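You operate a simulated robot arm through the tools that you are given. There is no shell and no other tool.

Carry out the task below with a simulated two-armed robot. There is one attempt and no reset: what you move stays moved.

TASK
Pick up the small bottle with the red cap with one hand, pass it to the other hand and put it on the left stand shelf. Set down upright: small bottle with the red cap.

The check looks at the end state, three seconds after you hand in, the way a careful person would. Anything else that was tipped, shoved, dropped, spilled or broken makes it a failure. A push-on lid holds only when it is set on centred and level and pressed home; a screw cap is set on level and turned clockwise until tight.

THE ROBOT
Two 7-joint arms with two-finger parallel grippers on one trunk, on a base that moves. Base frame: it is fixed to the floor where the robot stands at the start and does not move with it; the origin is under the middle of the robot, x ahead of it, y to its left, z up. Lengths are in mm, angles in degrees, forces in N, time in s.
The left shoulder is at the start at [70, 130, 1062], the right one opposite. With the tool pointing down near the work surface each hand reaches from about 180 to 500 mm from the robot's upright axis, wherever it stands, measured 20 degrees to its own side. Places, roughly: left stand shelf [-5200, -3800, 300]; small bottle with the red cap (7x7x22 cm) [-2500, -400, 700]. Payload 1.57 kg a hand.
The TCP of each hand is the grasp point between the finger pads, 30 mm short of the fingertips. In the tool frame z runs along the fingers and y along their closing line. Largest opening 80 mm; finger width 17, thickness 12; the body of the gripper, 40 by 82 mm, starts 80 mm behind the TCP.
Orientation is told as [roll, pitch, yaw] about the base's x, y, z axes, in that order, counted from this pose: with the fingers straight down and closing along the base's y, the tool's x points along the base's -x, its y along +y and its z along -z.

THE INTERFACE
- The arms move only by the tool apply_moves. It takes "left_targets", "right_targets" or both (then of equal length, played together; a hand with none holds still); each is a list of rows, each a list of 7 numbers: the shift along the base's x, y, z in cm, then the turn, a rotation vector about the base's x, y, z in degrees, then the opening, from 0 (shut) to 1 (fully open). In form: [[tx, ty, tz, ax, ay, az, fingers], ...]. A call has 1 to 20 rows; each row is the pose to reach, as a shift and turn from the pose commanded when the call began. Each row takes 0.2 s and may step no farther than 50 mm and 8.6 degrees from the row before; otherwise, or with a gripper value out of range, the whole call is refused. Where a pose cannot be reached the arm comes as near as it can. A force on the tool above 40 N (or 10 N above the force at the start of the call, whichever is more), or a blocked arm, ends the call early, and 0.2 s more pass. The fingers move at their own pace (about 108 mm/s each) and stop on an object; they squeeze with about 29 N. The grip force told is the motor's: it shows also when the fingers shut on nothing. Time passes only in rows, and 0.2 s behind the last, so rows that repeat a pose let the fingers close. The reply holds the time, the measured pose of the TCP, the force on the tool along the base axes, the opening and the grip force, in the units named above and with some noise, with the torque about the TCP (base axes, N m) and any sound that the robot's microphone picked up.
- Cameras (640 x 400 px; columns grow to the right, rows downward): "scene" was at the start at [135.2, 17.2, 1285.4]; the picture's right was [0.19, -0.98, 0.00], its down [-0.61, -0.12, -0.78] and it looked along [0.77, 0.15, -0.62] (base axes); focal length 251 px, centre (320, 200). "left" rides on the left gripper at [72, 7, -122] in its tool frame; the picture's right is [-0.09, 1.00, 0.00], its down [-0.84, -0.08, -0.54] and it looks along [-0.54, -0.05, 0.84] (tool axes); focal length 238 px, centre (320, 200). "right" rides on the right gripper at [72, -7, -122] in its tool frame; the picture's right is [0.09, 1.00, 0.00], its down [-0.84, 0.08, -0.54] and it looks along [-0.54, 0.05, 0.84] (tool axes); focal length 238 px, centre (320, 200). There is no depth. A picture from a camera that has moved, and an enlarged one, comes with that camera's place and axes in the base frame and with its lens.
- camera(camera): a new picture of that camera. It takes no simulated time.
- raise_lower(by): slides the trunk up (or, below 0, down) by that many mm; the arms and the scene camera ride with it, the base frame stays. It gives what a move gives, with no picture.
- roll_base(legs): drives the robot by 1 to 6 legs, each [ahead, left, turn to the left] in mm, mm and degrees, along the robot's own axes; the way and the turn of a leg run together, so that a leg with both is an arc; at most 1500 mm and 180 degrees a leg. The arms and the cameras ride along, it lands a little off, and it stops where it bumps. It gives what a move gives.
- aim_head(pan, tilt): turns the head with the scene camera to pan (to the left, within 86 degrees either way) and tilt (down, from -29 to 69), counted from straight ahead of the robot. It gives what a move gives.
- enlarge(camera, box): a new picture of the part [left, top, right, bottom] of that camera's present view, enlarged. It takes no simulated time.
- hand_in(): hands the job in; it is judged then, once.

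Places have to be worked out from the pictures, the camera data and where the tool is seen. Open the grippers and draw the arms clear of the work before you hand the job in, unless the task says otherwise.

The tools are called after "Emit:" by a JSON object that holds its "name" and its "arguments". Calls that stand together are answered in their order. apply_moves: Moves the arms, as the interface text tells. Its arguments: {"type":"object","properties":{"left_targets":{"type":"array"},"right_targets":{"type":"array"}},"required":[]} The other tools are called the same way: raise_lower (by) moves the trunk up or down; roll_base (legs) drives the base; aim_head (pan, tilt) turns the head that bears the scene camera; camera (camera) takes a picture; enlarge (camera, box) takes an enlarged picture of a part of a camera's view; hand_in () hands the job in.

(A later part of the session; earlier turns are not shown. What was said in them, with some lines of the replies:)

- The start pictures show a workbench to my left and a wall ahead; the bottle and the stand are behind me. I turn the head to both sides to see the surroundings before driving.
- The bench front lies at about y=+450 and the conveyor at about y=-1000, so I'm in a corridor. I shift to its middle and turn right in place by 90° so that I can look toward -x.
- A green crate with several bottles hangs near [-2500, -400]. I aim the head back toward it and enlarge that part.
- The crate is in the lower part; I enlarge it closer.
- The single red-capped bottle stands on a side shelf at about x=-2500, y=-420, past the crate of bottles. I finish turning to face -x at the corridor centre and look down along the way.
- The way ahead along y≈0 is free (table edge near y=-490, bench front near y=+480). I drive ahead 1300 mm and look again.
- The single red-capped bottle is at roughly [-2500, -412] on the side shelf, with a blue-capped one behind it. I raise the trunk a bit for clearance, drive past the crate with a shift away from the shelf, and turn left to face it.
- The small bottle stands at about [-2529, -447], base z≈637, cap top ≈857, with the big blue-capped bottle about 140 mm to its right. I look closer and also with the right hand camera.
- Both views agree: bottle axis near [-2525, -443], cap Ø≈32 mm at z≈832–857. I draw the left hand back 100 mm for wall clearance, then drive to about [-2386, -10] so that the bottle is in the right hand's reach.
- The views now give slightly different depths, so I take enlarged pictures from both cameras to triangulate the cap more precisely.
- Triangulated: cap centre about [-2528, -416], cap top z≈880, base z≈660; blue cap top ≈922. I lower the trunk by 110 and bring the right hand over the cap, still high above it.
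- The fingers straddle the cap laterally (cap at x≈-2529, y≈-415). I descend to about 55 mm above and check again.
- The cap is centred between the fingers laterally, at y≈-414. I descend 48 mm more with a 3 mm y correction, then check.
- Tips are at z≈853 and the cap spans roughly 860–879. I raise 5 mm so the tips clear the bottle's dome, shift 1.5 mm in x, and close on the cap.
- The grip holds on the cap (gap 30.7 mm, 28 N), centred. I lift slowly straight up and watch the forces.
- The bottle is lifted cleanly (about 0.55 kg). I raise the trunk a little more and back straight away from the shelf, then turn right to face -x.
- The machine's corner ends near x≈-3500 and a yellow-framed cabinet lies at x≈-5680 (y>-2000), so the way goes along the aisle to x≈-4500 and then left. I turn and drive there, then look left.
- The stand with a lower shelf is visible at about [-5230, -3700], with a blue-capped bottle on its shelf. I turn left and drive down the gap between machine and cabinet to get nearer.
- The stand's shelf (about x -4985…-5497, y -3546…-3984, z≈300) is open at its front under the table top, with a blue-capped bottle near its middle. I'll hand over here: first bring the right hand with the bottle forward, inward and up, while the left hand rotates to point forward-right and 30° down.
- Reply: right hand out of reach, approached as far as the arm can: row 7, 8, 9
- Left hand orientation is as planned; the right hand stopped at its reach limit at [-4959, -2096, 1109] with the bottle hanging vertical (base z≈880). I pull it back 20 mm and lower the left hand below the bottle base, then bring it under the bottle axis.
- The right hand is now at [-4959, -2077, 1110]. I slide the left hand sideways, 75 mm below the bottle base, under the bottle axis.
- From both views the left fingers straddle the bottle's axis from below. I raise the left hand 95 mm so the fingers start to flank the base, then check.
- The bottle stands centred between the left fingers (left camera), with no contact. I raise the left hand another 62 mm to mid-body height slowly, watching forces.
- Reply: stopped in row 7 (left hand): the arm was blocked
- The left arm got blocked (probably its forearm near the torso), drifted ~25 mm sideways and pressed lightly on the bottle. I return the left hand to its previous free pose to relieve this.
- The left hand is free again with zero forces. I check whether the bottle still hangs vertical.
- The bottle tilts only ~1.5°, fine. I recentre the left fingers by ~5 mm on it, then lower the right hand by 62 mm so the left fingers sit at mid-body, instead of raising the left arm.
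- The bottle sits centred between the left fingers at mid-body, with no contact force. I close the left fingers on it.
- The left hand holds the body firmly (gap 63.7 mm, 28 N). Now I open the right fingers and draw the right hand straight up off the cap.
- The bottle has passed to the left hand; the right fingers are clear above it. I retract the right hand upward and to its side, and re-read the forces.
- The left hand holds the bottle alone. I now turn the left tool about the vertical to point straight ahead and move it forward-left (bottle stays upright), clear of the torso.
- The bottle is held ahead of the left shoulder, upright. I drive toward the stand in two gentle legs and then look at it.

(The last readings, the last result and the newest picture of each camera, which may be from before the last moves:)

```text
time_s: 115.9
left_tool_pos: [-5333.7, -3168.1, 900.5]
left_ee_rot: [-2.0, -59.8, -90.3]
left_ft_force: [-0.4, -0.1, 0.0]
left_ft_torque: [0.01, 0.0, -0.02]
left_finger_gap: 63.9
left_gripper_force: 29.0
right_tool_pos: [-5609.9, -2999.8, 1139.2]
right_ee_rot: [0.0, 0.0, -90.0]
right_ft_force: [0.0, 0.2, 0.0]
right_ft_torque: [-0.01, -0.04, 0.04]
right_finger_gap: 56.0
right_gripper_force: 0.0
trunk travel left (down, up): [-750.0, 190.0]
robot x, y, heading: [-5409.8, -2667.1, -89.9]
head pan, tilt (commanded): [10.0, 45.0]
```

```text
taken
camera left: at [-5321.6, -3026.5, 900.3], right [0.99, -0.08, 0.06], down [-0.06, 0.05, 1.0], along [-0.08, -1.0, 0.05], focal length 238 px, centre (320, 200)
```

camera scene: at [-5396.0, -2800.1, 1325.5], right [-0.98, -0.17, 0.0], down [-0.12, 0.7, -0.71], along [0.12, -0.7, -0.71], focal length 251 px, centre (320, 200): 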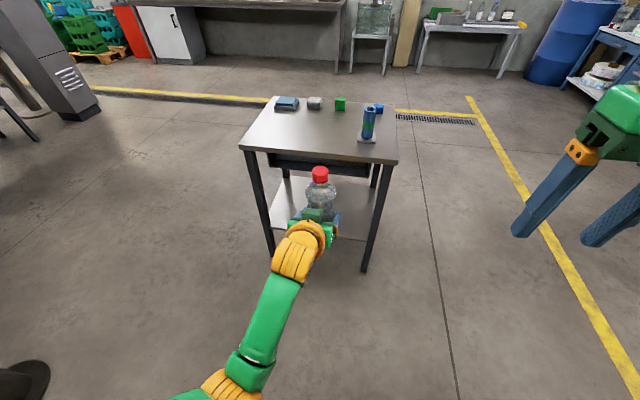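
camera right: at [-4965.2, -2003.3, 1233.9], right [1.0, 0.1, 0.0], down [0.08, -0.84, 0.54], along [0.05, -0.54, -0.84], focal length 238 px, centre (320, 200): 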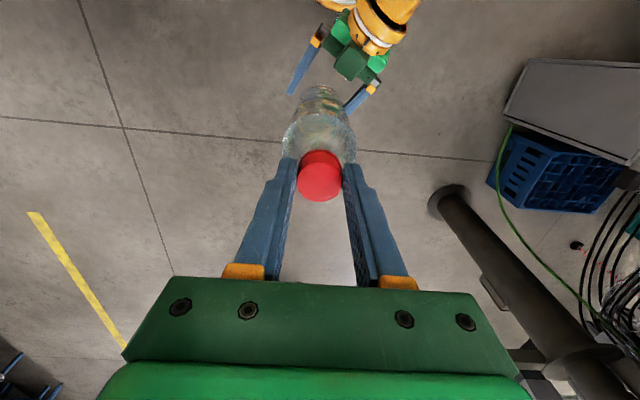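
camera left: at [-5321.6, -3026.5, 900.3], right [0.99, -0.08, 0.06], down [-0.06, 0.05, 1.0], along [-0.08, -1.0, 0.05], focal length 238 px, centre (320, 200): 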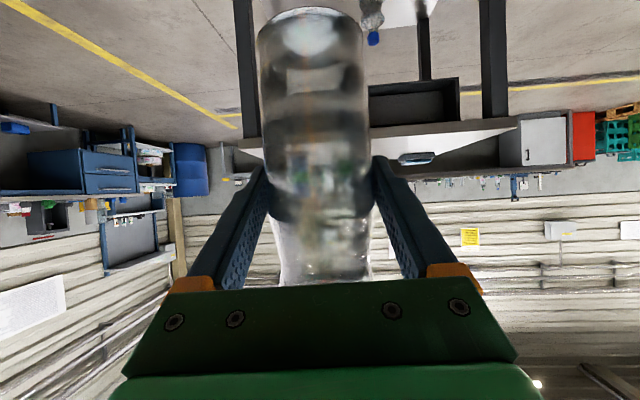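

The stand's front legs are at about x=-4958 and -5512, y≈-3580; table top z≈780. I enlarge to see the shelf and the blue-capped bottle on it.

Emit:
{"name": "enlarge", "arguments": {"camera": "scene", "box": [220, 80, 420, 280]}}

Emit:
{"name": "enlarge", "arguments": {"camera": "left", "box": [220, 0, 540, 200]}}

Emit:
{"name": "enlarge", "arguments": {"camera": "right", "box": [0, 0, 640, 400]}}

```text
2.00 times, centred on (320, 180) of scene
camera zoom: at [-5396.0, -2800.1, 1325.5], right [-0.98, -0.17, 0.0], down [-0.12, 0.7, -0.71], along [0.12, -0.7, -0.71], focal length 502 px, centre (320, 240)
```

zoom: 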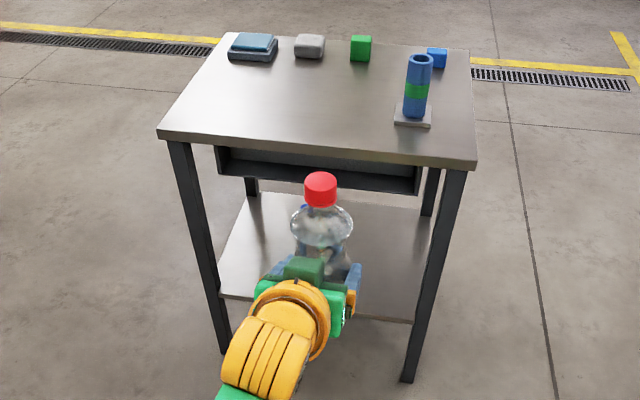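

```text
2.00 times, centred on (380, 100) of left
camera zoom: at [-5321.6, -3026.5, 900.3], right [0.99, -0.08, 0.06], down [-0.06, 0.05, 1.0], along [-0.08, -1.0, 0.05], focal length 477 px, centre (200, 400)
```

zoom: 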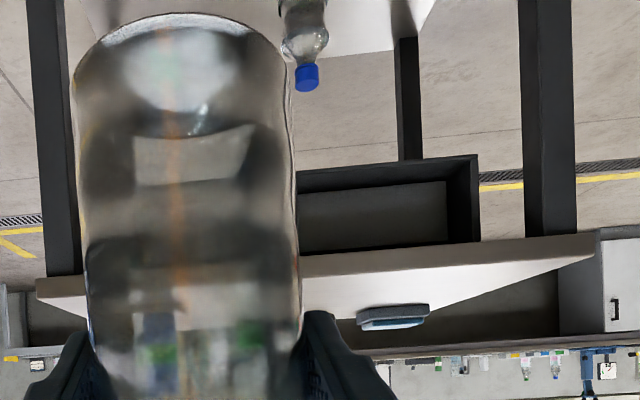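

```text
1.00 times, centred on (320, 200) of right (not enlarged: the box is as wide or as high as the picture)
camera zoom: at [-5616.3, -2928.0, 1262.6], right [1.0, 0.09, 0.0], down [0.08, -0.84, 0.54], along [0.05, -0.54, -0.84], focal length 238 px, centre (320, 200)
```

zoom: 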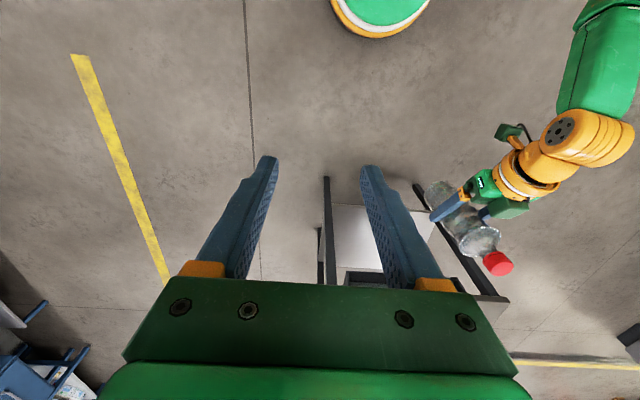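

The shelf's front edge is near y=-3563 (x -4991…-5494), the blue-capped bottle near [-5206, -3692], drawer bottom z≈670. I'll place at about x=-5368, y=-3665. First I retract the right hand backwards and look straight down at my own base and elbows before lowering.

Emit:
{"name": "apply_moves", "arguments": {"right_targets": [[0, 3, 0, 0, 0, 0, 0.7], [0, 6, 0, 0, 0, 0, 0.5], [0, 9, 0, 0, 0, 0, 0.4], [0, 11, 0, 0, 0, 0, 0.4], [0, 11, 0, 0, 0, 0, 0.4]]}}

Emit:
{"name": "aim_head", "arguments": {"pan": 30, "tilt": 69}}

Emit:
{"name": "camera", "arguments": {"camera": "scene"}}

```text
time_s: 117.1
left_tool_pos: [-5332.6, -3167.8, 901.2]
left_ee_rot: [-2.0, -59.8, -90.2]
left_ft_force: [0.1, 0.2, 0.4]
left_ft_torque: [0.02, 0.01, 0.0]
left_finger_gap: 63.4
left_gripper_force: 28.9
right_tool_pos: [-5610.0, -2889.8, 1138.5]
right_ee_rot: [0.0, 0.0, -90.0]
right_ft_force: [1.2, -0.5, -0.5]
right_ft_torque: [0.01, 0.0, 0.03]
right_finger_gap: 31.9
right_gripper_force: 0.1
trunk travel left (down, up): [-750.0, 190.0]
robot x, y, heading: [-5415.6, -2667.7, -89.9]
head pan, tilt (commanded): [10.0, 45.0]
```

```text
time_s: 118.0
left_tool_pos: [-5332.8, -3167.7, 900.8]
left_ee_rot: [-2.0, -59.9, -90.3]
left_ft_force: [0.0, 0.8, -0.5]
left_ft_torque: [0.08, 0.02, 0.04]
left_finger_gap: 63.5
left_gripper_force: 29.3
right_tool_pos: [-5609.4, -2890.4, 1138.3]
right_ee_rot: [0.0, 0.0, -90.0]
right_ft_force: [0.6, -0.1, 0.3]
right_ft_torque: [-0.04, 0.01, 0.0]
right_finger_gap: 31.8
right_gripper_force: 0.0
trunk travel left (down, up): [-750.0, 190.0]
robot x, y, heading: [-5411.1, -2665.1, -90.0]
head pan, tilt (commanded): [30.0, 68.8]
```

```text
taken
camera scene: at [-5382.1, -2768.3, 1296.7], right [-0.87, -0.5, 0.0], down [-0.47, 0.81, -0.36], along [0.18, -0.31, -0.93], focal length 251 px, centre (320, 200)
```

scene: 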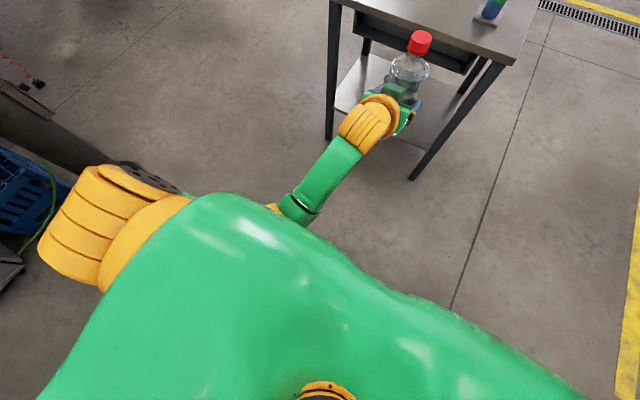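

The elbow hangs slightly below the torso; there is room to lower. I lower the trunk in stages here, away from the stand, beginning with 250 mm.

Emit:
{"name": "raise_lower", "arguments": {"by": -250}}

Emit:
{"name": "raise_lower", "arguments": {"by": -130}}

Emit:
{"name": "aim_head", "arguments": {"pan": 12, "tilt": 30}}

Emit:
{"name": "camera", "arguments": {"camera": "scene"}}

Emit:
{"name": "camera", "arguments": {"camera": "left"}}

```text
time_s: 120.6
left_tool_pos: [-5334.3, -3167.1, 652.1]
left_ee_rot: [-2.0, -60.0, -90.1]
left_ft_force: [-0.8, 0.4, -0.2]
left_ft_torque: [0.02, -0.02, 0.0]
left_finger_gap: 63.7
left_gripper_force: 29.3
right_tool_pos: [-5608.5, -2889.1, 889.9]
right_ee_rot: [-0.1, 0.1, -90.0]
right_ft_force: [1.0, -0.9, -0.3]
right_ft_torque: [0.02, -0.03, 0.01]
right_finger_gap: 31.8
right_gripper_force: 0.0
trunk travel left (down, up): [-500.0, 440.0]
robot x, y, heading: [-5408.6, -2669.2, -90.3]
head pan, tilt (commanded): [30.0, 68.8]
```

```text
time_s: 122.2
left_tool_pos: [-5331.1, -3167.6, 521.9]
left_ee_rot: [-1.9, -59.9, -90.2]
left_ft_force: [0.5, 0.5, 0.2]
left_ft_torque: [0.0, -0.01, 0.0]
left_finger_gap: 63.8
left_gripper_force: 28.8
right_tool_pos: [-5610.2, -2888.6, 758.8]
right_ee_rot: [0.0, 0.1, -90.1]
right_ft_force: [0.2, 0.2, -0.1]
right_ft_torque: [0.01, 0.01, 0.02]
right_finger_gap: 32.2
right_gripper_force: 0.1
trunk travel left (down, up): [-370.0, 570.0]
robot x, y, heading: [-5406.9, -2668.7, -89.9]
head pan, tilt (commanded): [30.0, 68.8]
```

```text
time_s: 123.2
left_tool_pos: [-5332.9, -3167.7, 522.0]
left_ee_rot: [-2.0, -59.9, -90.1]
left_ft_force: [0.1, 0.3, 0.6]
left_ft_torque: [0.02, -0.01, 0.03]
left_finger_gap: 63.7
left_gripper_force: 28.6
right_tool_pos: [-5610.0, -2889.9, 758.6]
right_ee_rot: [0.1, 0.2, -90.0]
right_ft_force: [-0.2, -0.6, -0.4]
right_ft_torque: [0.02, 0.01, -0.01]
right_finger_gap: 31.9
right_gripper_force: 0.0
trunk travel left (down, up): [-370.0, 570.0]
robot x, y, heading: [-5411.8, -2668.1, -89.9]
head pan, tilt (commanded): [12.0, 30.0]
```

```text
taken
camera scene: at [-5391.2, -2807.8, 968.0], right [-0.98, -0.21, 0.0], down [-0.1, 0.49, -0.86], along [0.18, -0.85, -0.5], focal length 251 px, centre (320, 200)
```

scene: 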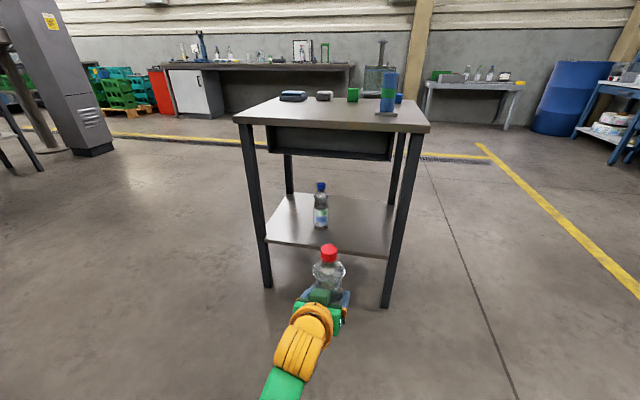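

```text
taken
camera left: at [-5321.6, -3025.9, 520.4], right [0.99, -0.08, 0.06], down [-0.06, 0.05, 1.0], along [-0.08, -1.0, 0.05], focal length 238 px, centre (320, 200)
```

left: 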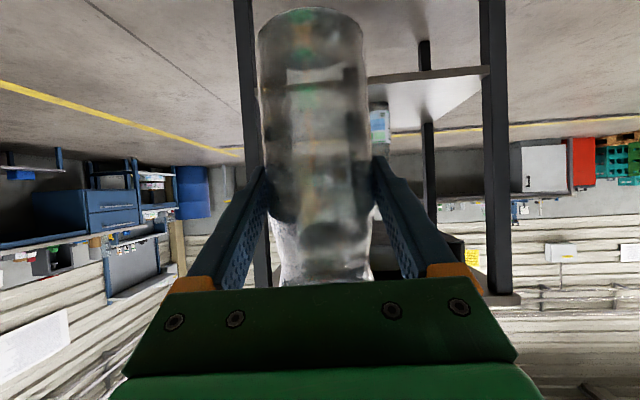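

Now the shelf is in clear view with the blue-capped bottle on it. I enlarge to measure the shelf height and free space.

Emit:
{"name": "enlarge", "arguments": {"camera": "scene", "box": [230, 100, 440, 310]}}

Emit:
{"name": "enlarge", "arguments": {"camera": "left", "box": [220, 0, 540, 200]}}

```text
1.90 times, centred on (335, 205) of scene
camera zoom: at [-5391.2, -2807.8, 968.0], right [-0.98, -0.21, 0.0], down [-0.1, 0.49, -0.86], along [0.18, -0.85, -0.5], focal length 479 px, centre (291, 190)
```

zoom: 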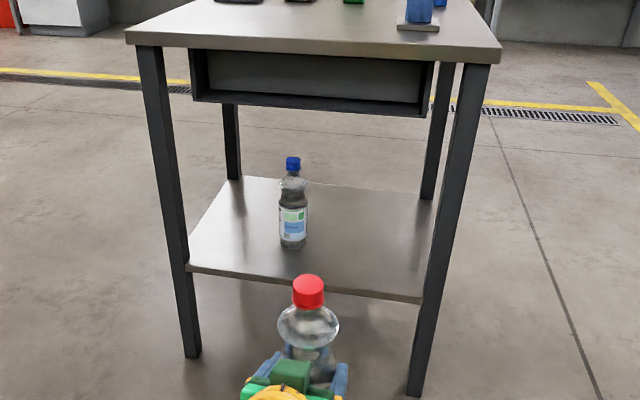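

```text
2.00 times, centred on (380, 100) of left
camera zoom: at [-5321.6, -3025.9, 520.4], right [0.99, -0.08, 0.06], down [-0.06, 0.05, 1.0], along [-0.08, -1.0, 0.05], focal length 477 px, centre (200, 400)
```

zoom: 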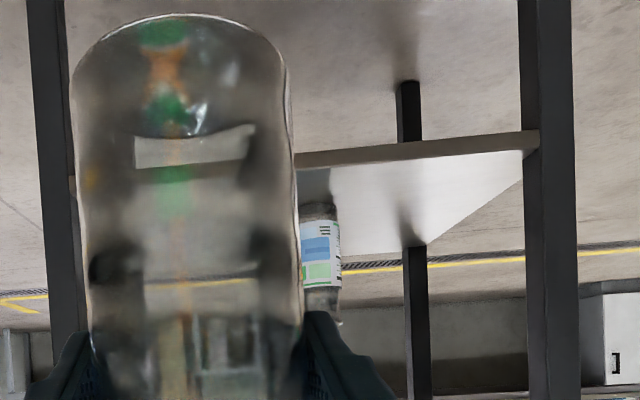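

Shelf top is about z=295±8 and the blue-capped bottle stands at about [-5202, -3720]. I extend the left arm 60 mm ahead and lower the trunk by 100 mm, leaving the bottle base ~45 mm above shelf height.

Emit:
{"name": "apply_moves", "arguments": {"left_targets": [[0, -2, 0, 0, 0, 0, 0], [0, -4, 0, 0, 0, 0, 0], [0, -6, 0, 0, 0, 0, 0], [0, -6, 0, 0, 0, 0, 0]]}}

Emit:
{"name": "raise_lower", "arguments": {"by": -100}}

Emit:
{"name": "roll_base", "arguments": {"legs": [[0, -35, 0], [240, 0, 0]]}}

Emit:
{"name": "camera", "arguments": {"camera": "scene"}}

Emit:
{"name": "camera", "arguments": {"camera": "left"}}

```text
time_s: 124.2
left_tool_pos: [-5333.8, -3229.5, 521.5]
left_ee_rot: [-2.0, -59.9, -90.0]
left_ft_force: [-0.1, -0.2, -0.4]
left_ft_torque: [0.03, 0.0, -0.01]
left_finger_gap: 63.4
left_gripper_force: 29.1
right_tool_pos: [-5610.1, -2890.2, 757.6]
right_ee_rot: [0.0, 0.2, -89.9]
right_ft_force: [-0.7, -0.5, -0.5]
right_ft_torque: [0.01, -0.01, 0.0]
right_finger_gap: 31.9
right_gripper_force: 0.0
trunk travel left (down, up): [-370.0, 570.0]
robot x, y, heading: [-5409.7, -2668.3, -90.0]
head pan, tilt (commanded): [12.0, 30.0]
```

```text
time_s: 125.5
left_tool_pos: [-5332.7, -3227.0, 421.6]
left_ee_rot: [-2.1, -59.9, -90.2]
left_ft_force: [-0.8, -0.4, 0.5]
left_ft_torque: [0.01, -0.01, -0.03]
left_finger_gap: 63.7
left_gripper_force: 28.9
right_tool_pos: [-5610.1, -2889.1, 659.2]
right_ee_rot: [0.0, 0.2, -90.0]
right_ft_force: [0.3, -0.3, 0.1]
right_ft_torque: [0.01, 0.01, 0.01]
right_finger_gap: 32.1
right_gripper_force: 0.0
trunk travel left (down, up): [-270.0, 670.0]
robot x, y, heading: [-5410.1, -2664.2, -90.3]
head pan, tilt (commanded): [12.0, 30.0]
```

```text
time_s: 127.8
left_tool_pos: [-5368.3, -3468.5, 421.4]
left_ee_rot: [-2.0, -59.9, -90.1]
left_ft_force: [-0.8, 1.2, -0.1]
left_ft_torque: [0.03, -0.01, -0.03]
left_finger_gap: 63.6
left_gripper_force: 28.5
right_tool_pos: [-5645.1, -3130.0, 658.5]
right_ee_rot: [0.0, 0.1, -90.1]
right_ft_force: [0.5, 0.5, -0.2]
right_ft_torque: [0.01, 0.01, -0.01]
right_finger_gap: 31.9
right_gripper_force: 0.1
trunk travel left (down, up): [-270.0, 670.0]
robot x, y, heading: [-5446.1, -2911.2, -89.8]
head pan, tilt (commanded): [12.0, 30.0]
```

```text
taken
camera scene: at [-5426.0, -3049.1, 868.0], right [-0.98, -0.21, 0.0], down [-0.1, 0.49, -0.87], along [0.18, -0.85, -0.5], focal length 251 px, centre (320, 200)
```

scene: 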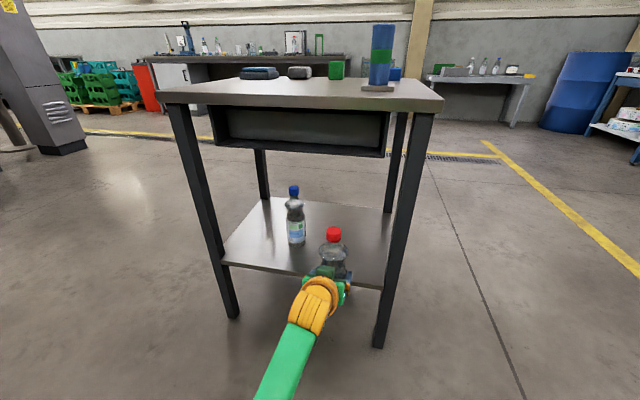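

```text
taken
camera left: at [-5356.2, -3327.5, 420.0], right [0.99, -0.08, 0.06], down [-0.06, 0.05, 1.0], along [-0.08, -1.0, 0.05], focal length 238 px, centre (320, 200)
```

left: 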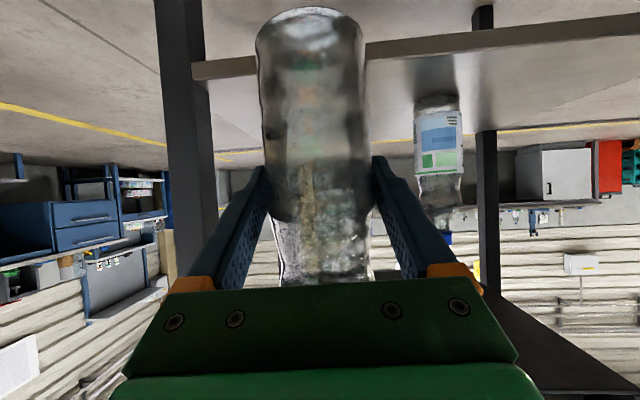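

The bottle is just in front of the shelf, centred in the free area right of the blue-capped bottle. I enlarge the left camera view to check the base's height over the shelf edge.

Emit:
{"name": "enlarge", "arguments": {"camera": "left", "box": [160, 0, 480, 200]}}

Emit:
{"name": "enlarge", "arguments": {"camera": "scene", "box": [210, 160, 450, 350]}}

Emit:
{"name": "camera", "arguments": {"camera": "right"}}

```text
2.00 times, centred on (320, 100) of left
camera zoom: at [-5356.2, -3327.5, 420.0], right [0.99, -0.08, 0.06], down [-0.06, 0.05, 1.0], along [-0.08, -1.0, 0.05], focal length 477 px, centre (320, 400)
```

zoom: 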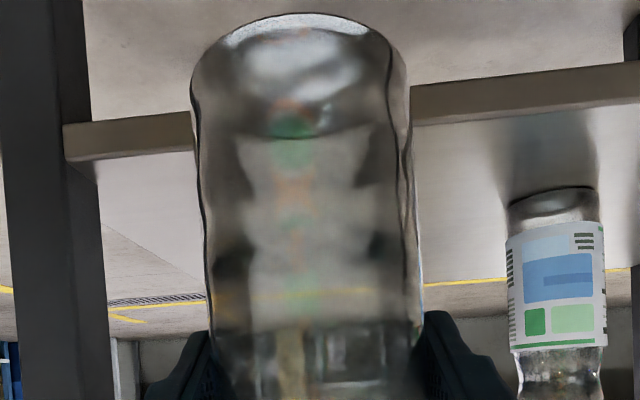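

```text
2.11 times, centred on (330, 255) of scene
camera zoom: at [-5426.0, -3049.1, 868.0], right [-0.98, -0.21, 0.0], down [-0.1, 0.49, -0.87], along [0.18, -0.85, -0.5], focal length 529 px, centre (299, 84)
```

zoom: 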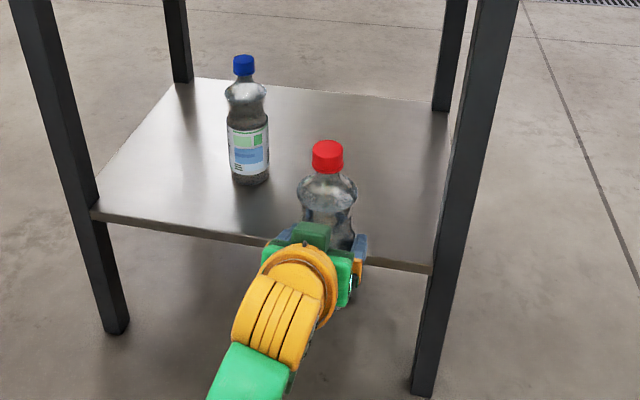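

```text
taken
camera right: at [-5650.8, -3059.0, 782.6], right [1.0, 0.09, 0.0], down [0.08, -0.84, 0.54], along [0.05, -0.54, -0.84], focal length 238 px, centre (320, 200)
```

right: 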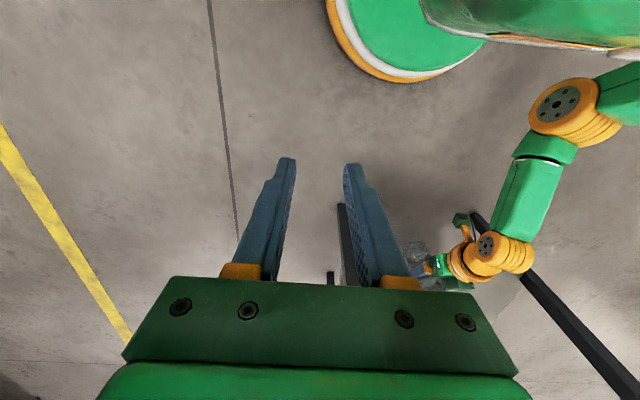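

The base is about 40 mm above the shelf (shelf top ≈299), robot base is slim enough (≈250 mm radius), and nothing is in the way. I drive ahead 200 mm to bring the bottle over the shelf.

Emit:
{"name": "roll_base", "arguments": {"legs": [[200, 0, 0]]}}

Emit:
{"name": "camera", "arguments": {"camera": "scene"}}

Emit:
{"name": "camera", "arguments": {"camera": "left"}}

```text
time_s: 129.4
left_tool_pos: [-5367.3, -3669.6, 420.5]
left_ee_rot: [-2.0, -59.9, -90.3]
left_ft_force: [0.0, 0.8, 0.6]
left_ft_torque: [0.01, 0.03, -0.01]
left_finger_gap: 63.8
left_gripper_force: 29.4
right_tool_pos: [-5644.5, -3332.4, 658.2]
right_ee_rot: [0.0, 0.0, -89.9]
right_ft_force: [-0.5, 0.3, 0.0]
right_ft_torque: [0.01, -0.03, -0.01]
right_finger_gap: 32.0
right_gripper_force: 0.1
trunk travel left (down, up): [-270.0, 670.0]
robot x, y, heading: [-5442.1, -3111.5, -89.8]
head pan, tilt (commanded): [12.0, 30.0]
```

```text
taken
camera scene: at [-5426.2, -3251.4, 868.0], right [-0.98, -0.21, 0.0], down [-0.1, 0.49, -0.87], along [0.18, -0.85, -0.5], focal length 251 px, centre (320, 200)
```

scene: 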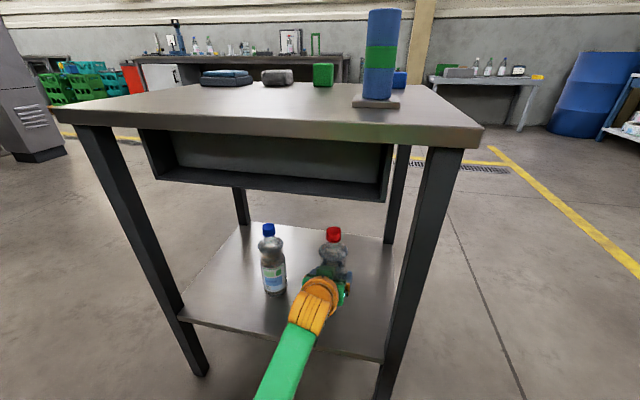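

```text
taken
camera left: at [-5356.5, -3529.8, 419.9], right [0.99, -0.08, 0.06], down [-0.06, 0.05, 1.0], along [-0.08, -1.0, 0.04], focal length 238 px, centre (320, 200)
```

left: 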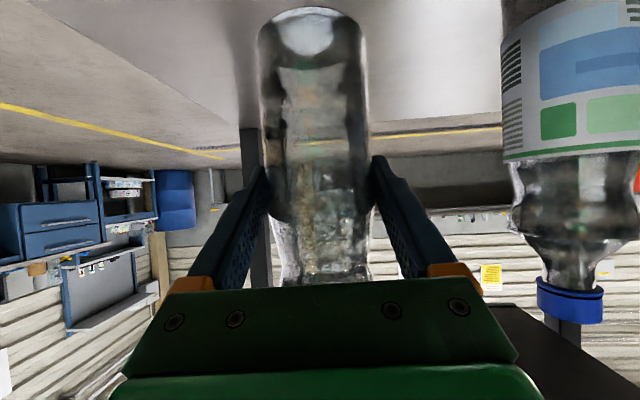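

The bottle is over the shelf at [-5367, -3670], ~165 mm from the blue-capped one. I lower it with the arm 32 mm, then feel for contact in small steps.

Emit:
{"name": "apply_moves", "arguments": {"left_targets": [[0, 0, -1, 0, 0, 0, 0], [0, 0, -2, 0, 0, 0, 0], [0, 0, -3, 0, 0, 0, 0], [0, 0, -3.2, 0, 0, 0, 0], [0, 0, -3.2, 0, 0, 0, 0]]}}

Emit:
{"name": "enlarge", "arguments": {"camera": "scene", "box": [230, 200, 410, 370]}}

Emit:
{"name": "enlarge", "arguments": {"camera": "left", "box": [220, 0, 420, 120]}}

```text
time_s: 130.6
left_tool_pos: [-5366.7, -3670.7, 389.4]
left_ee_rot: [-2.0, -59.8, -90.1]
left_ft_force: [0.6, 0.2, 0.4]
left_ft_torque: [0.06, -0.03, -0.01]
left_finger_gap: 63.8
left_gripper_force: 29.1
right_tool_pos: [-5643.9, -3332.3, 658.4]
right_ee_rot: [0.0, 0.1, -90.0]
right_ft_force: [0.0, 0.2, 0.9]
right_ft_torque: [0.03, -0.02, 0.01]
right_finger_gap: 31.7
right_gripper_force: 0.0
trunk travel left (down, up): [-270.0, 670.0]
robot x, y, heading: [-5446.0, -3114.7, -89.9]
head pan, tilt (commanded): [12.0, 30.0]
```

```text
2.35 times, centred on (320, 285) of scene
camera zoom: at [-5426.2, -3251.1, 868.1], right [-0.98, -0.21, 0.0], down [-0.1, 0.49, -0.87], along [0.18, -0.85, -0.5], focal length 591 px, centre (320, 0)
```

zoom: 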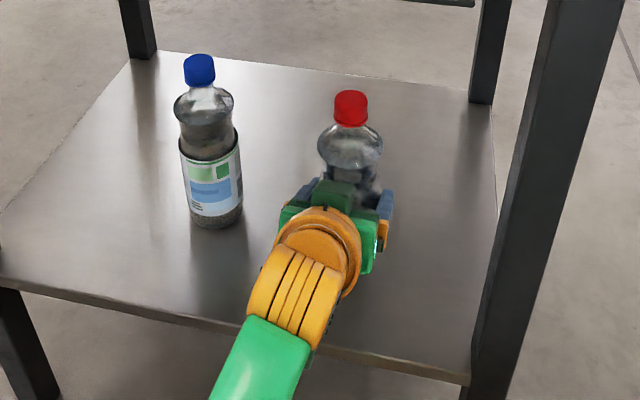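

```text
3.20 times, centred on (320, 60) of left
camera zoom: at [-5356.2, -3529.6, 388.2], right [0.99, -0.08, 0.06], down [-0.06, 0.05, 1.0], along [-0.08, -1.0, 0.05], focal length 763 px, centre (320, 648)
```

zoom: 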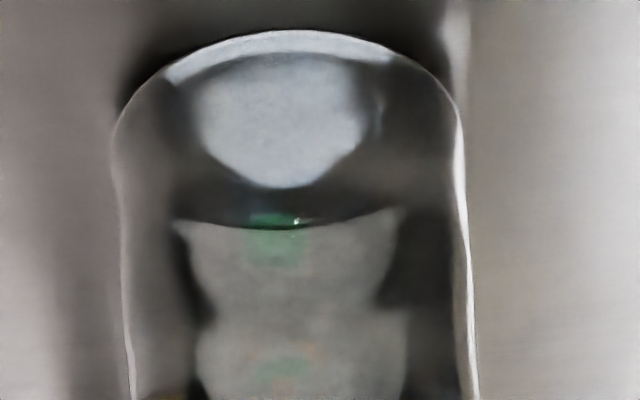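

A contact shadow is now visible just under the base (est. ~8 mm left). I go down 4 mm first, then 2 mm at a time while reading the force.

Emit:
{"name": "apply_moves", "arguments": {"left_targets": [[0, 0, -0.2, 0, 0, 0, 0], [0, 0, -0.4, 0, 0, 0, 0], [0, 0, -0.4, 0, 0, 0, 0]]}}

Emit:
{"name": "apply_moves", "arguments": {"left_targets": [[0, 0, -0.2, 0, 0, 0, 0], [0, 0, -0.2, 0, 0, 0, 0]]}}

Emit:
{"name": "enlarge", "arguments": {"camera": "left", "box": [220, 0, 420, 120]}}

```text
time_s: 131.4
left_tool_pos: [-5368.3, -3670.7, 389.2]
left_ee_rot: [-1.9, -60.3, -90.3]
left_ft_force: [1.4, -3.4, 13.1]
left_ft_torque: [0.03, -0.49, -0.11]
left_finger_gap: 63.6
left_gripper_force: 28.9
right_tool_pos: [-5644.4, -3331.0, 659.9]
right_ee_rot: [0.0, -0.2, -90.0]
right_ft_force: [-0.4, -0.3, 0.0]
right_ft_torque: [-0.01, -0.02, 0.02]
right_finger_gap: 32.1
right_gripper_force: 0.1
trunk travel left (down, up): [-270.0, 670.0]
robot x, y, heading: [-5444.0, -3110.7, -90.0]
head pan, tilt (commanded): [12.0, 30.0]
```

```text
time_s: 132.0
left_tool_pos: [-5369.0, -3670.2, 388.6]
left_ee_rot: [-1.8, -60.5, -90.2]
left_ft_force: [2.1, -8.0, 19.6]
left_ft_torque: [-0.2, -0.58, -0.1]
left_finger_gap: 64.0
left_gripper_force: 29.4
right_tool_pos: [-5646.0, -3330.1, 659.1]
right_ee_rot: [0.1, -0.2, -90.0]
right_ft_force: [-0.6, 0.9, -0.5]
right_ft_torque: [0.0, -0.01, -0.02]
right_finger_gap: 32.0
right_gripper_force: 0.1
trunk travel left (down, up): [-270.0, 670.0]
robot x, y, heading: [-5445.0, -3107.0, -89.7]
head pan, tilt (commanded): [12.0, 30.0]
```

```text
3.20 times, centred on (320, 60) of left
camera zoom: at [-5356.7, -3528.8, 385.2], right [0.99, -0.08, 0.06], down [-0.06, 0.06, 1.0], along [-0.08, -1.0, 0.05], focal length 763 px, centre (320, 648)
```

zoom: 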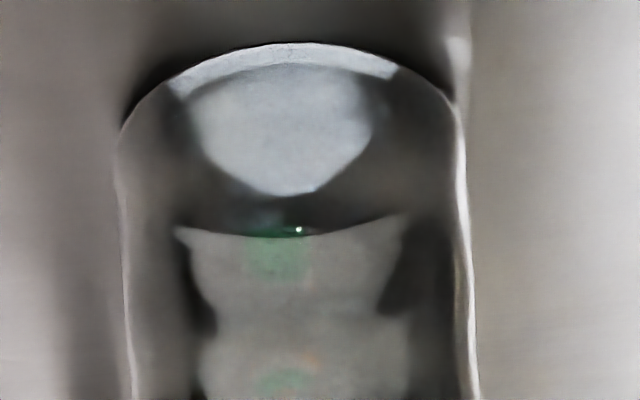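

Contact was felt right away: 13–20 N upward at TCP z≈389, so the bottle stands on the shelf. I relax the downward push by raising the command ~5 mm before opening.

Emit:
{"name": "apply_moves", "arguments": {"left_targets": [[0, 0, 0.2, 0, 0, 0, 0], [0, 0, 0.4, 0, 0, 0, 0], [0, 0, 0.4, 0, 0, 0, 0]]}}

Emit:
{"name": "enlarge", "arguments": {"camera": "scene", "box": [230, 200, 410, 370]}}

Emit:
{"name": "camera", "arguments": {"camera": "left"}}

```text
time_s: 132.8
left_tool_pos: [-5367.8, -3668.9, 386.6]
left_ee_rot: [-2.0, -59.8, -90.2]
left_ft_force: [-1.4, -1.9, 5.3]
left_ft_torque: [-0.03, -0.19, -0.05]
left_finger_gap: 63.7
left_gripper_force: 29.1
right_tool_pos: [-5645.2, -3331.9, 658.9]
right_ee_rot: [0.0, -0.1, -90.0]
right_ft_force: [-0.7, -0.5, -0.2]
right_ft_torque: [0.03, -0.03, -0.02]
right_finger_gap: 32.0
right_gripper_force: 0.0
trunk travel left (down, up): [-270.0, 670.0]
robot x, y, heading: [-5447.8, -3108.7, -89.9]
head pan, tilt (commanded): [12.0, 30.0]
```

```text
2.35 times, centred on (320, 285) of scene
camera zoom: at [-5426.7, -3249.1, 868.4], right [-0.98, -0.21, 0.0], down [-0.1, 0.49, -0.87], along [0.18, -0.85, -0.5], focal length 591 px, centre (320, 0)
```

zoom: 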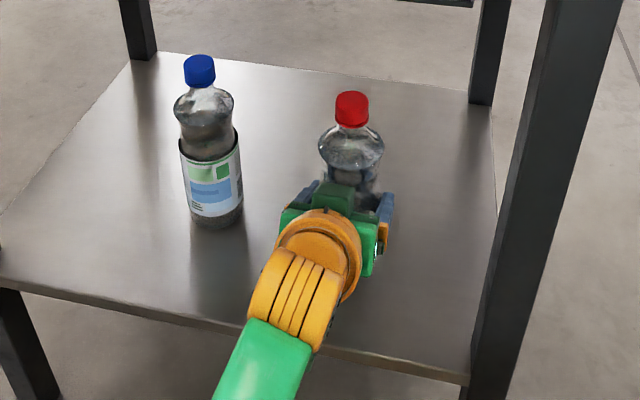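

```text
taken
camera left: at [-5356.9, -3528.4, 386.3], right [0.99, -0.08, 0.06], down [-0.06, 0.05, 1.0], along [-0.08, -1.0, 0.04], focal length 238 px, centre (320, 200)
```

left: 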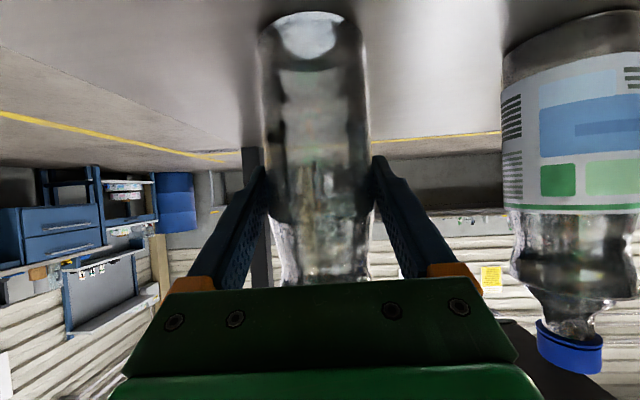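

The residual 5 N equals the bottle's weight now carried by the shelf, and the bottle looks upright. I open the left fingers fully in place.

Emit:
{"name": "apply_moves", "arguments": {"left_targets": [[0, 0, 0, 0, 0, 0, 0.82], [0, 0, 0, 0, 0, 0, 0.88], [0, 0, 0, 0, 0, 0, 0.94], [0, 0, 0, 0, 0, 0, 1.0], [0, 0, 0, 0, 0, 0, 1.0], [0, 0, 0, 0, 0, 0, 1.0]]}}

Emit:
{"name": "camera", "arguments": {"camera": "left"}}

Emit:
{"name": "enlarge", "arguments": {"camera": "scene", "box": [230, 200, 410, 370]}}

```text
time_s: 134.2
left_tool_pos: [-5367.2, -3669.6, 387.7]
left_ee_rot: [-2.1, -59.9, -90.2]
left_ft_force: [-0.1, -1.0, 0.2]
left_ft_torque: [0.03, 0.01, -0.01]
left_finger_gap: 80.3
left_gripper_force: 0.1
right_tool_pos: [-5644.4, -3332.3, 659.6]
right_ee_rot: [0.0, 0.0, -90.0]
right_ft_force: [-0.1, -0.5, 0.2]
right_ft_torque: [0.0, -0.01, -0.03]
right_finger_gap: 32.1
right_gripper_force: 0.1
trunk travel left (down, up): [-270.0, 670.0]
robot x, y, heading: [-5445.9, -3111.3, -90.2]
head pan, tilt (commanded): [12.0, 30.0]
```

```text
taken
camera left: at [-5356.5, -3529.3, 386.4], right [0.99, -0.08, 0.06], down [-0.06, 0.05, 1.0], along [-0.08, -1.0, 0.05], focal length 238 px, centre (320, 200)
```

left: 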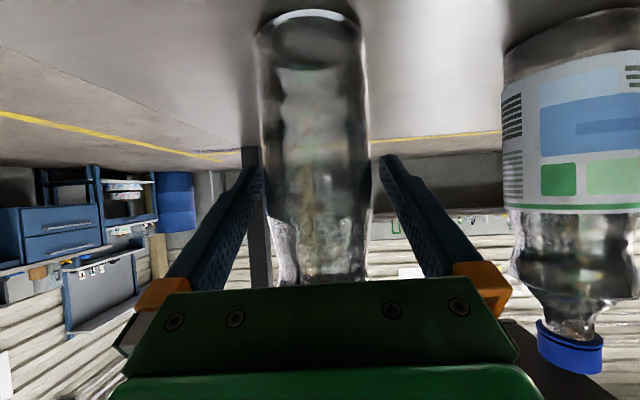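

```text
2.35 times, centred on (320, 285) of scene
camera zoom: at [-5426.3, -3250.1, 868.3], right [-0.98, -0.21, 0.0], down [-0.1, 0.49, -0.87], along [0.18, -0.85, -0.5], focal length 591 px, centre (320, 0)
```

zoom: 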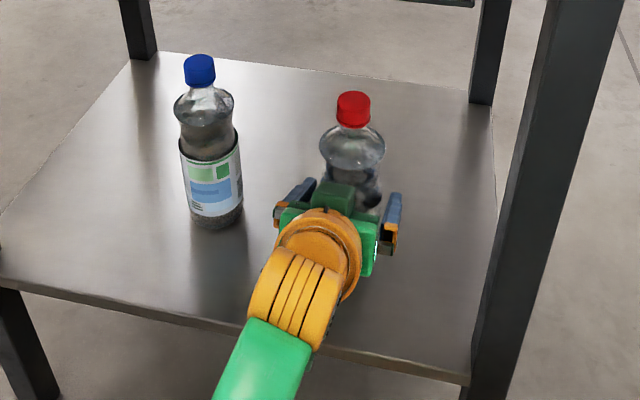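

The bottle stands free on the shelf. I shift the hand 2 mm to centre the gaps and withdraw straight back (+y) 120 mm in small steps.

Emit:
{"name": "apply_moves", "arguments": {"left_targets": [[-0.2, 0, 0, 0, 0, 0, 1], [-0.2, 1, 0, 0, 0, 0, 1], [-0.2, 2.5, 0, 0, 0, 0, 1], [-0.2, 4, 0, 0, 0, 0, 1], [-0.2, 5.5, 0, 0, 0, 0, 1], [-0.2, 7, 0, 0, 0, 0, 1], [-0.2, 9, 0, 0, 0, 0, 1], [-0.2, 11, 0, 0, 0, 0, 1], [-0.2, 12, 0, 0, 0, 0, 1]]}}

Emit:
{"name": "camera", "arguments": {"camera": "left"}}

Emit:
{"name": "enlarge", "arguments": {"camera": "scene", "box": [230, 200, 410, 370]}}

```text
time_s: 136.2
left_tool_pos: [-5356.4, -3552.9, 387.3]
left_ee_rot: [3.9, -60.5, -95.3]
left_ft_force: [0.5, 0.8, 0.8]
left_ft_torque: [-0.03, 0.01, 0.0]
left_finger_gap: 80.0
left_gripper_force: 0.0
right_tool_pos: [-5644.4, -3332.0, 659.0]
right_ee_rot: [0.0, 0.0, -90.0]
right_ft_force: [-0.9, -0.5, 0.9]
right_ft_torque: [0.01, 0.02, -0.04]
right_finger_gap: 32.1
right_gripper_force: 0.1
trunk travel left (down, up): [-270.0, 670.0]
robot x, y, heading: [-5446.1, -3108.6, -89.9]
head pan, tilt (commanded): [12.0, 30.0]
```

```text
taken
camera left: at [-5346.0, -3411.8, 384.8], right [0.99, -0.08, 0.11], down [-0.11, 0.06, 0.99], along [-0.08, -0.99, 0.05], focal length 238 px, centre (320, 200)
```

left: 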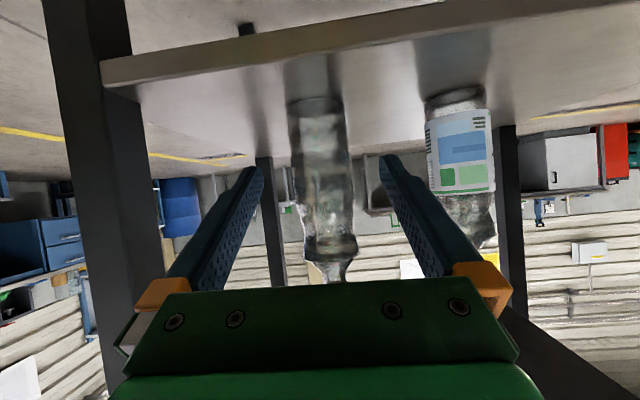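

```text
2.35 times, centred on (320, 285) of scene
camera zoom: at [-5426.3, -3250.1, 868.3], right [-0.98, -0.21, 0.0], down [-0.1, 0.49, -0.87], along [0.18, -0.85, -0.5], focal length 591 px, centre (320, 0)
```

zoom: 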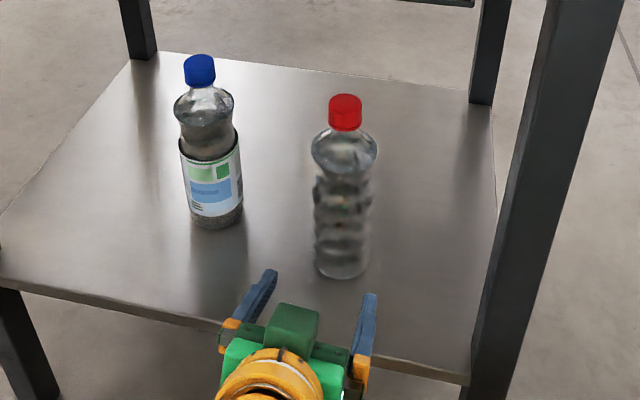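

The bottle stands upright on the shelf and the hand is clear of it (the arm drifted slightly at the end of the withdrawal, but the bottle is vertical). I drive straight back 350 mm to clear the stand.

Emit:
{"name": "roll_base", "arguments": {"legs": [[-350, 0, 0]]}}

Emit:
{"name": "camera", "arguments": {"camera": "scene"}}

Emit:
{"name": "camera", "arguments": {"camera": "left"}}

Emit:
{"name": "enlarge", "arguments": {"camera": "scene", "box": [230, 140, 420, 290]}}

```text
time_s: 138.5
left_tool_pos: [-5360.2, -3196.6, 383.2]
left_ee_rot: [3.8, -59.7, -95.4]
left_ft_force: [-0.7, -0.4, 0.0]
left_ft_torque: [0.03, 0.02, -0.02]
left_finger_gap: 80.0
left_gripper_force: 0.1
right_tool_pos: [-5644.7, -2981.6, 659.6]
right_ee_rot: [0.0, 0.0, -89.9]
right_ft_force: [0.4, 0.7, -0.7]
right_ft_torque: [0.01, 0.02, -0.02]
right_finger_gap: 32.0
right_gripper_force: 0.0
trunk travel left (down, up): [-270.0, 670.0]
robot x, y, heading: [-5448.0, -2763.0, -90.0]
head pan, tilt (commanded): [12.0, 30.0]
```

```text
taken
camera scene: at [-5426.3, -2897.9, 868.3], right [-0.98, -0.21, 0.0], down [-0.11, 0.49, -0.87], along [0.18, -0.85, -0.5], focal length 251 px, centre (320, 200)
```

scene: 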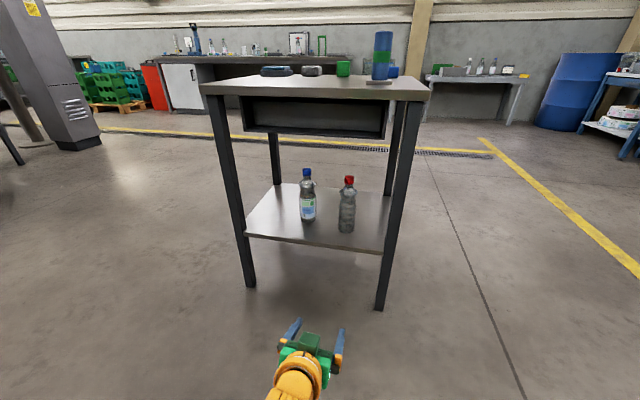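

```text
taken
camera left: at [-5346.8, -3055.9, 381.8], right [0.99, -0.08, 0.11], down [-0.11, 0.05, 0.99], along [-0.09, -1.0, 0.04], focal length 238 px, centre (320, 200)
```

left: 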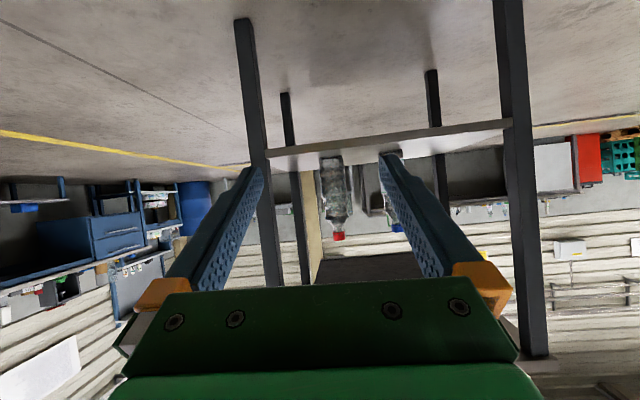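

```text
2.67 times, centred on (325, 215) of scene
camera zoom: at [-5426.3, -2897.9, 868.3], right [-0.98, -0.21, 0.0], down [-0.11, 0.49, -0.87], along [0.18, -0.85, -0.5], focal length 670 px, centre (307, 160)
```

zoom: 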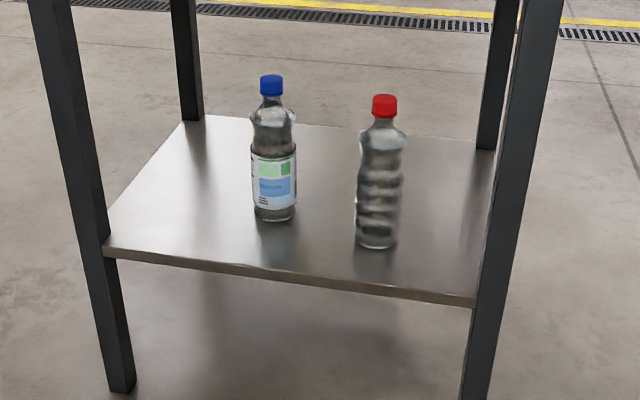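

The red-capped bottle stands upright on the stand's shelf beside the undisturbed blue-capped one, and both arms are clear. I fully open the right gripper too and take a last look.

Emit:
{"name": "apply_moves", "arguments": {"right_targets": [[0, 0, 0, 0, 0, 0, 1], [0, 0, 0, 0, 0, 0, 1], [0, 0, 0, 0, 0, 0, 1]], "left_targets": [[0, 0, 0, 0, 0, 0, 1], [0, 0, 0, 0, 0, 0, 1], [0, 0, 0, 0, 0, 0, 1]]}}

Emit:
{"name": "enlarge", "arguments": {"camera": "scene", "box": [190, 40, 450, 320]}}

```text
time_s: 139.3
left_tool_pos: [-5356.7, -3196.3, 382.0]
left_ee_rot: [4.4, -59.5, -95.9]
left_ft_force: [-1.1, -0.4, 0.5]
left_ft_torque: [-0.01, 0.04, 0.01]
left_finger_gap: 79.9
left_gripper_force: 0.1
right_tool_pos: [-5644.5, -2980.6, 658.8]
right_ee_rot: [0.0, 0.1, -89.9]
right_ft_force: [-0.5, -1.1, -1.0]
right_ft_torque: [0.03, -0.01, -0.01]
right_finger_gap: 80.0
right_gripper_force: 0.1
trunk travel left (down, up): [-270.0, 670.0]
robot x, y, heading: [-5442.4, -2761.1, -90.2]
head pan, tilt (commanded): [12.0, 30.0]
```

```text
1.43 times, centred on (320, 180) of scene
camera zoom: at [-5426.3, -2898.0, 868.3], right [-0.98, -0.21, 0.0], down [-0.11, 0.49, -0.87], along [0.18, -0.85, -0.5], focal length 359 px, centre (320, 229)
```

zoom: 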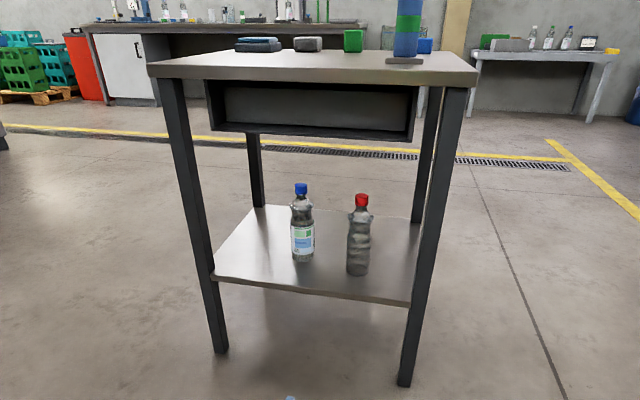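

Everything is at rest: the bottle is upright on the stand shelf, both grippers are open and away from the work. I hand the job in.

Emit:
{"name": "hand_in", "arguments": {}}

```text
The job is handed in.
```

The small bottle with the red cap is standing upright on the left stand shelf, to the right of the blue-capped bottle already there. I've handed the job in; the result of the check hasn't come back.

- **Pick and pass:** The right hand lifted the bottle by its cap from the machine's side shelf. The left hand took it by the body in front of the robot.
- **Small bumps:** Two things happened on the way:
  - During the pass the left arm got blocked and pressed lightly on the bottle (about 4 N), so I backed it off and finished the pass by lowering the right hand instead.
  - As the left hand withdrew from the shelf, it drifted and slid the bottle about 10 mm. The bottle stayed upright.
- **End state:** Both grippers are open and clear of the stand. In my last picture the blue-capped bottle and the items on top of the stand were undisturbed. I saw nothing else tipped or moved, though I took no further pictures of the machine's side shelf after leaving it.
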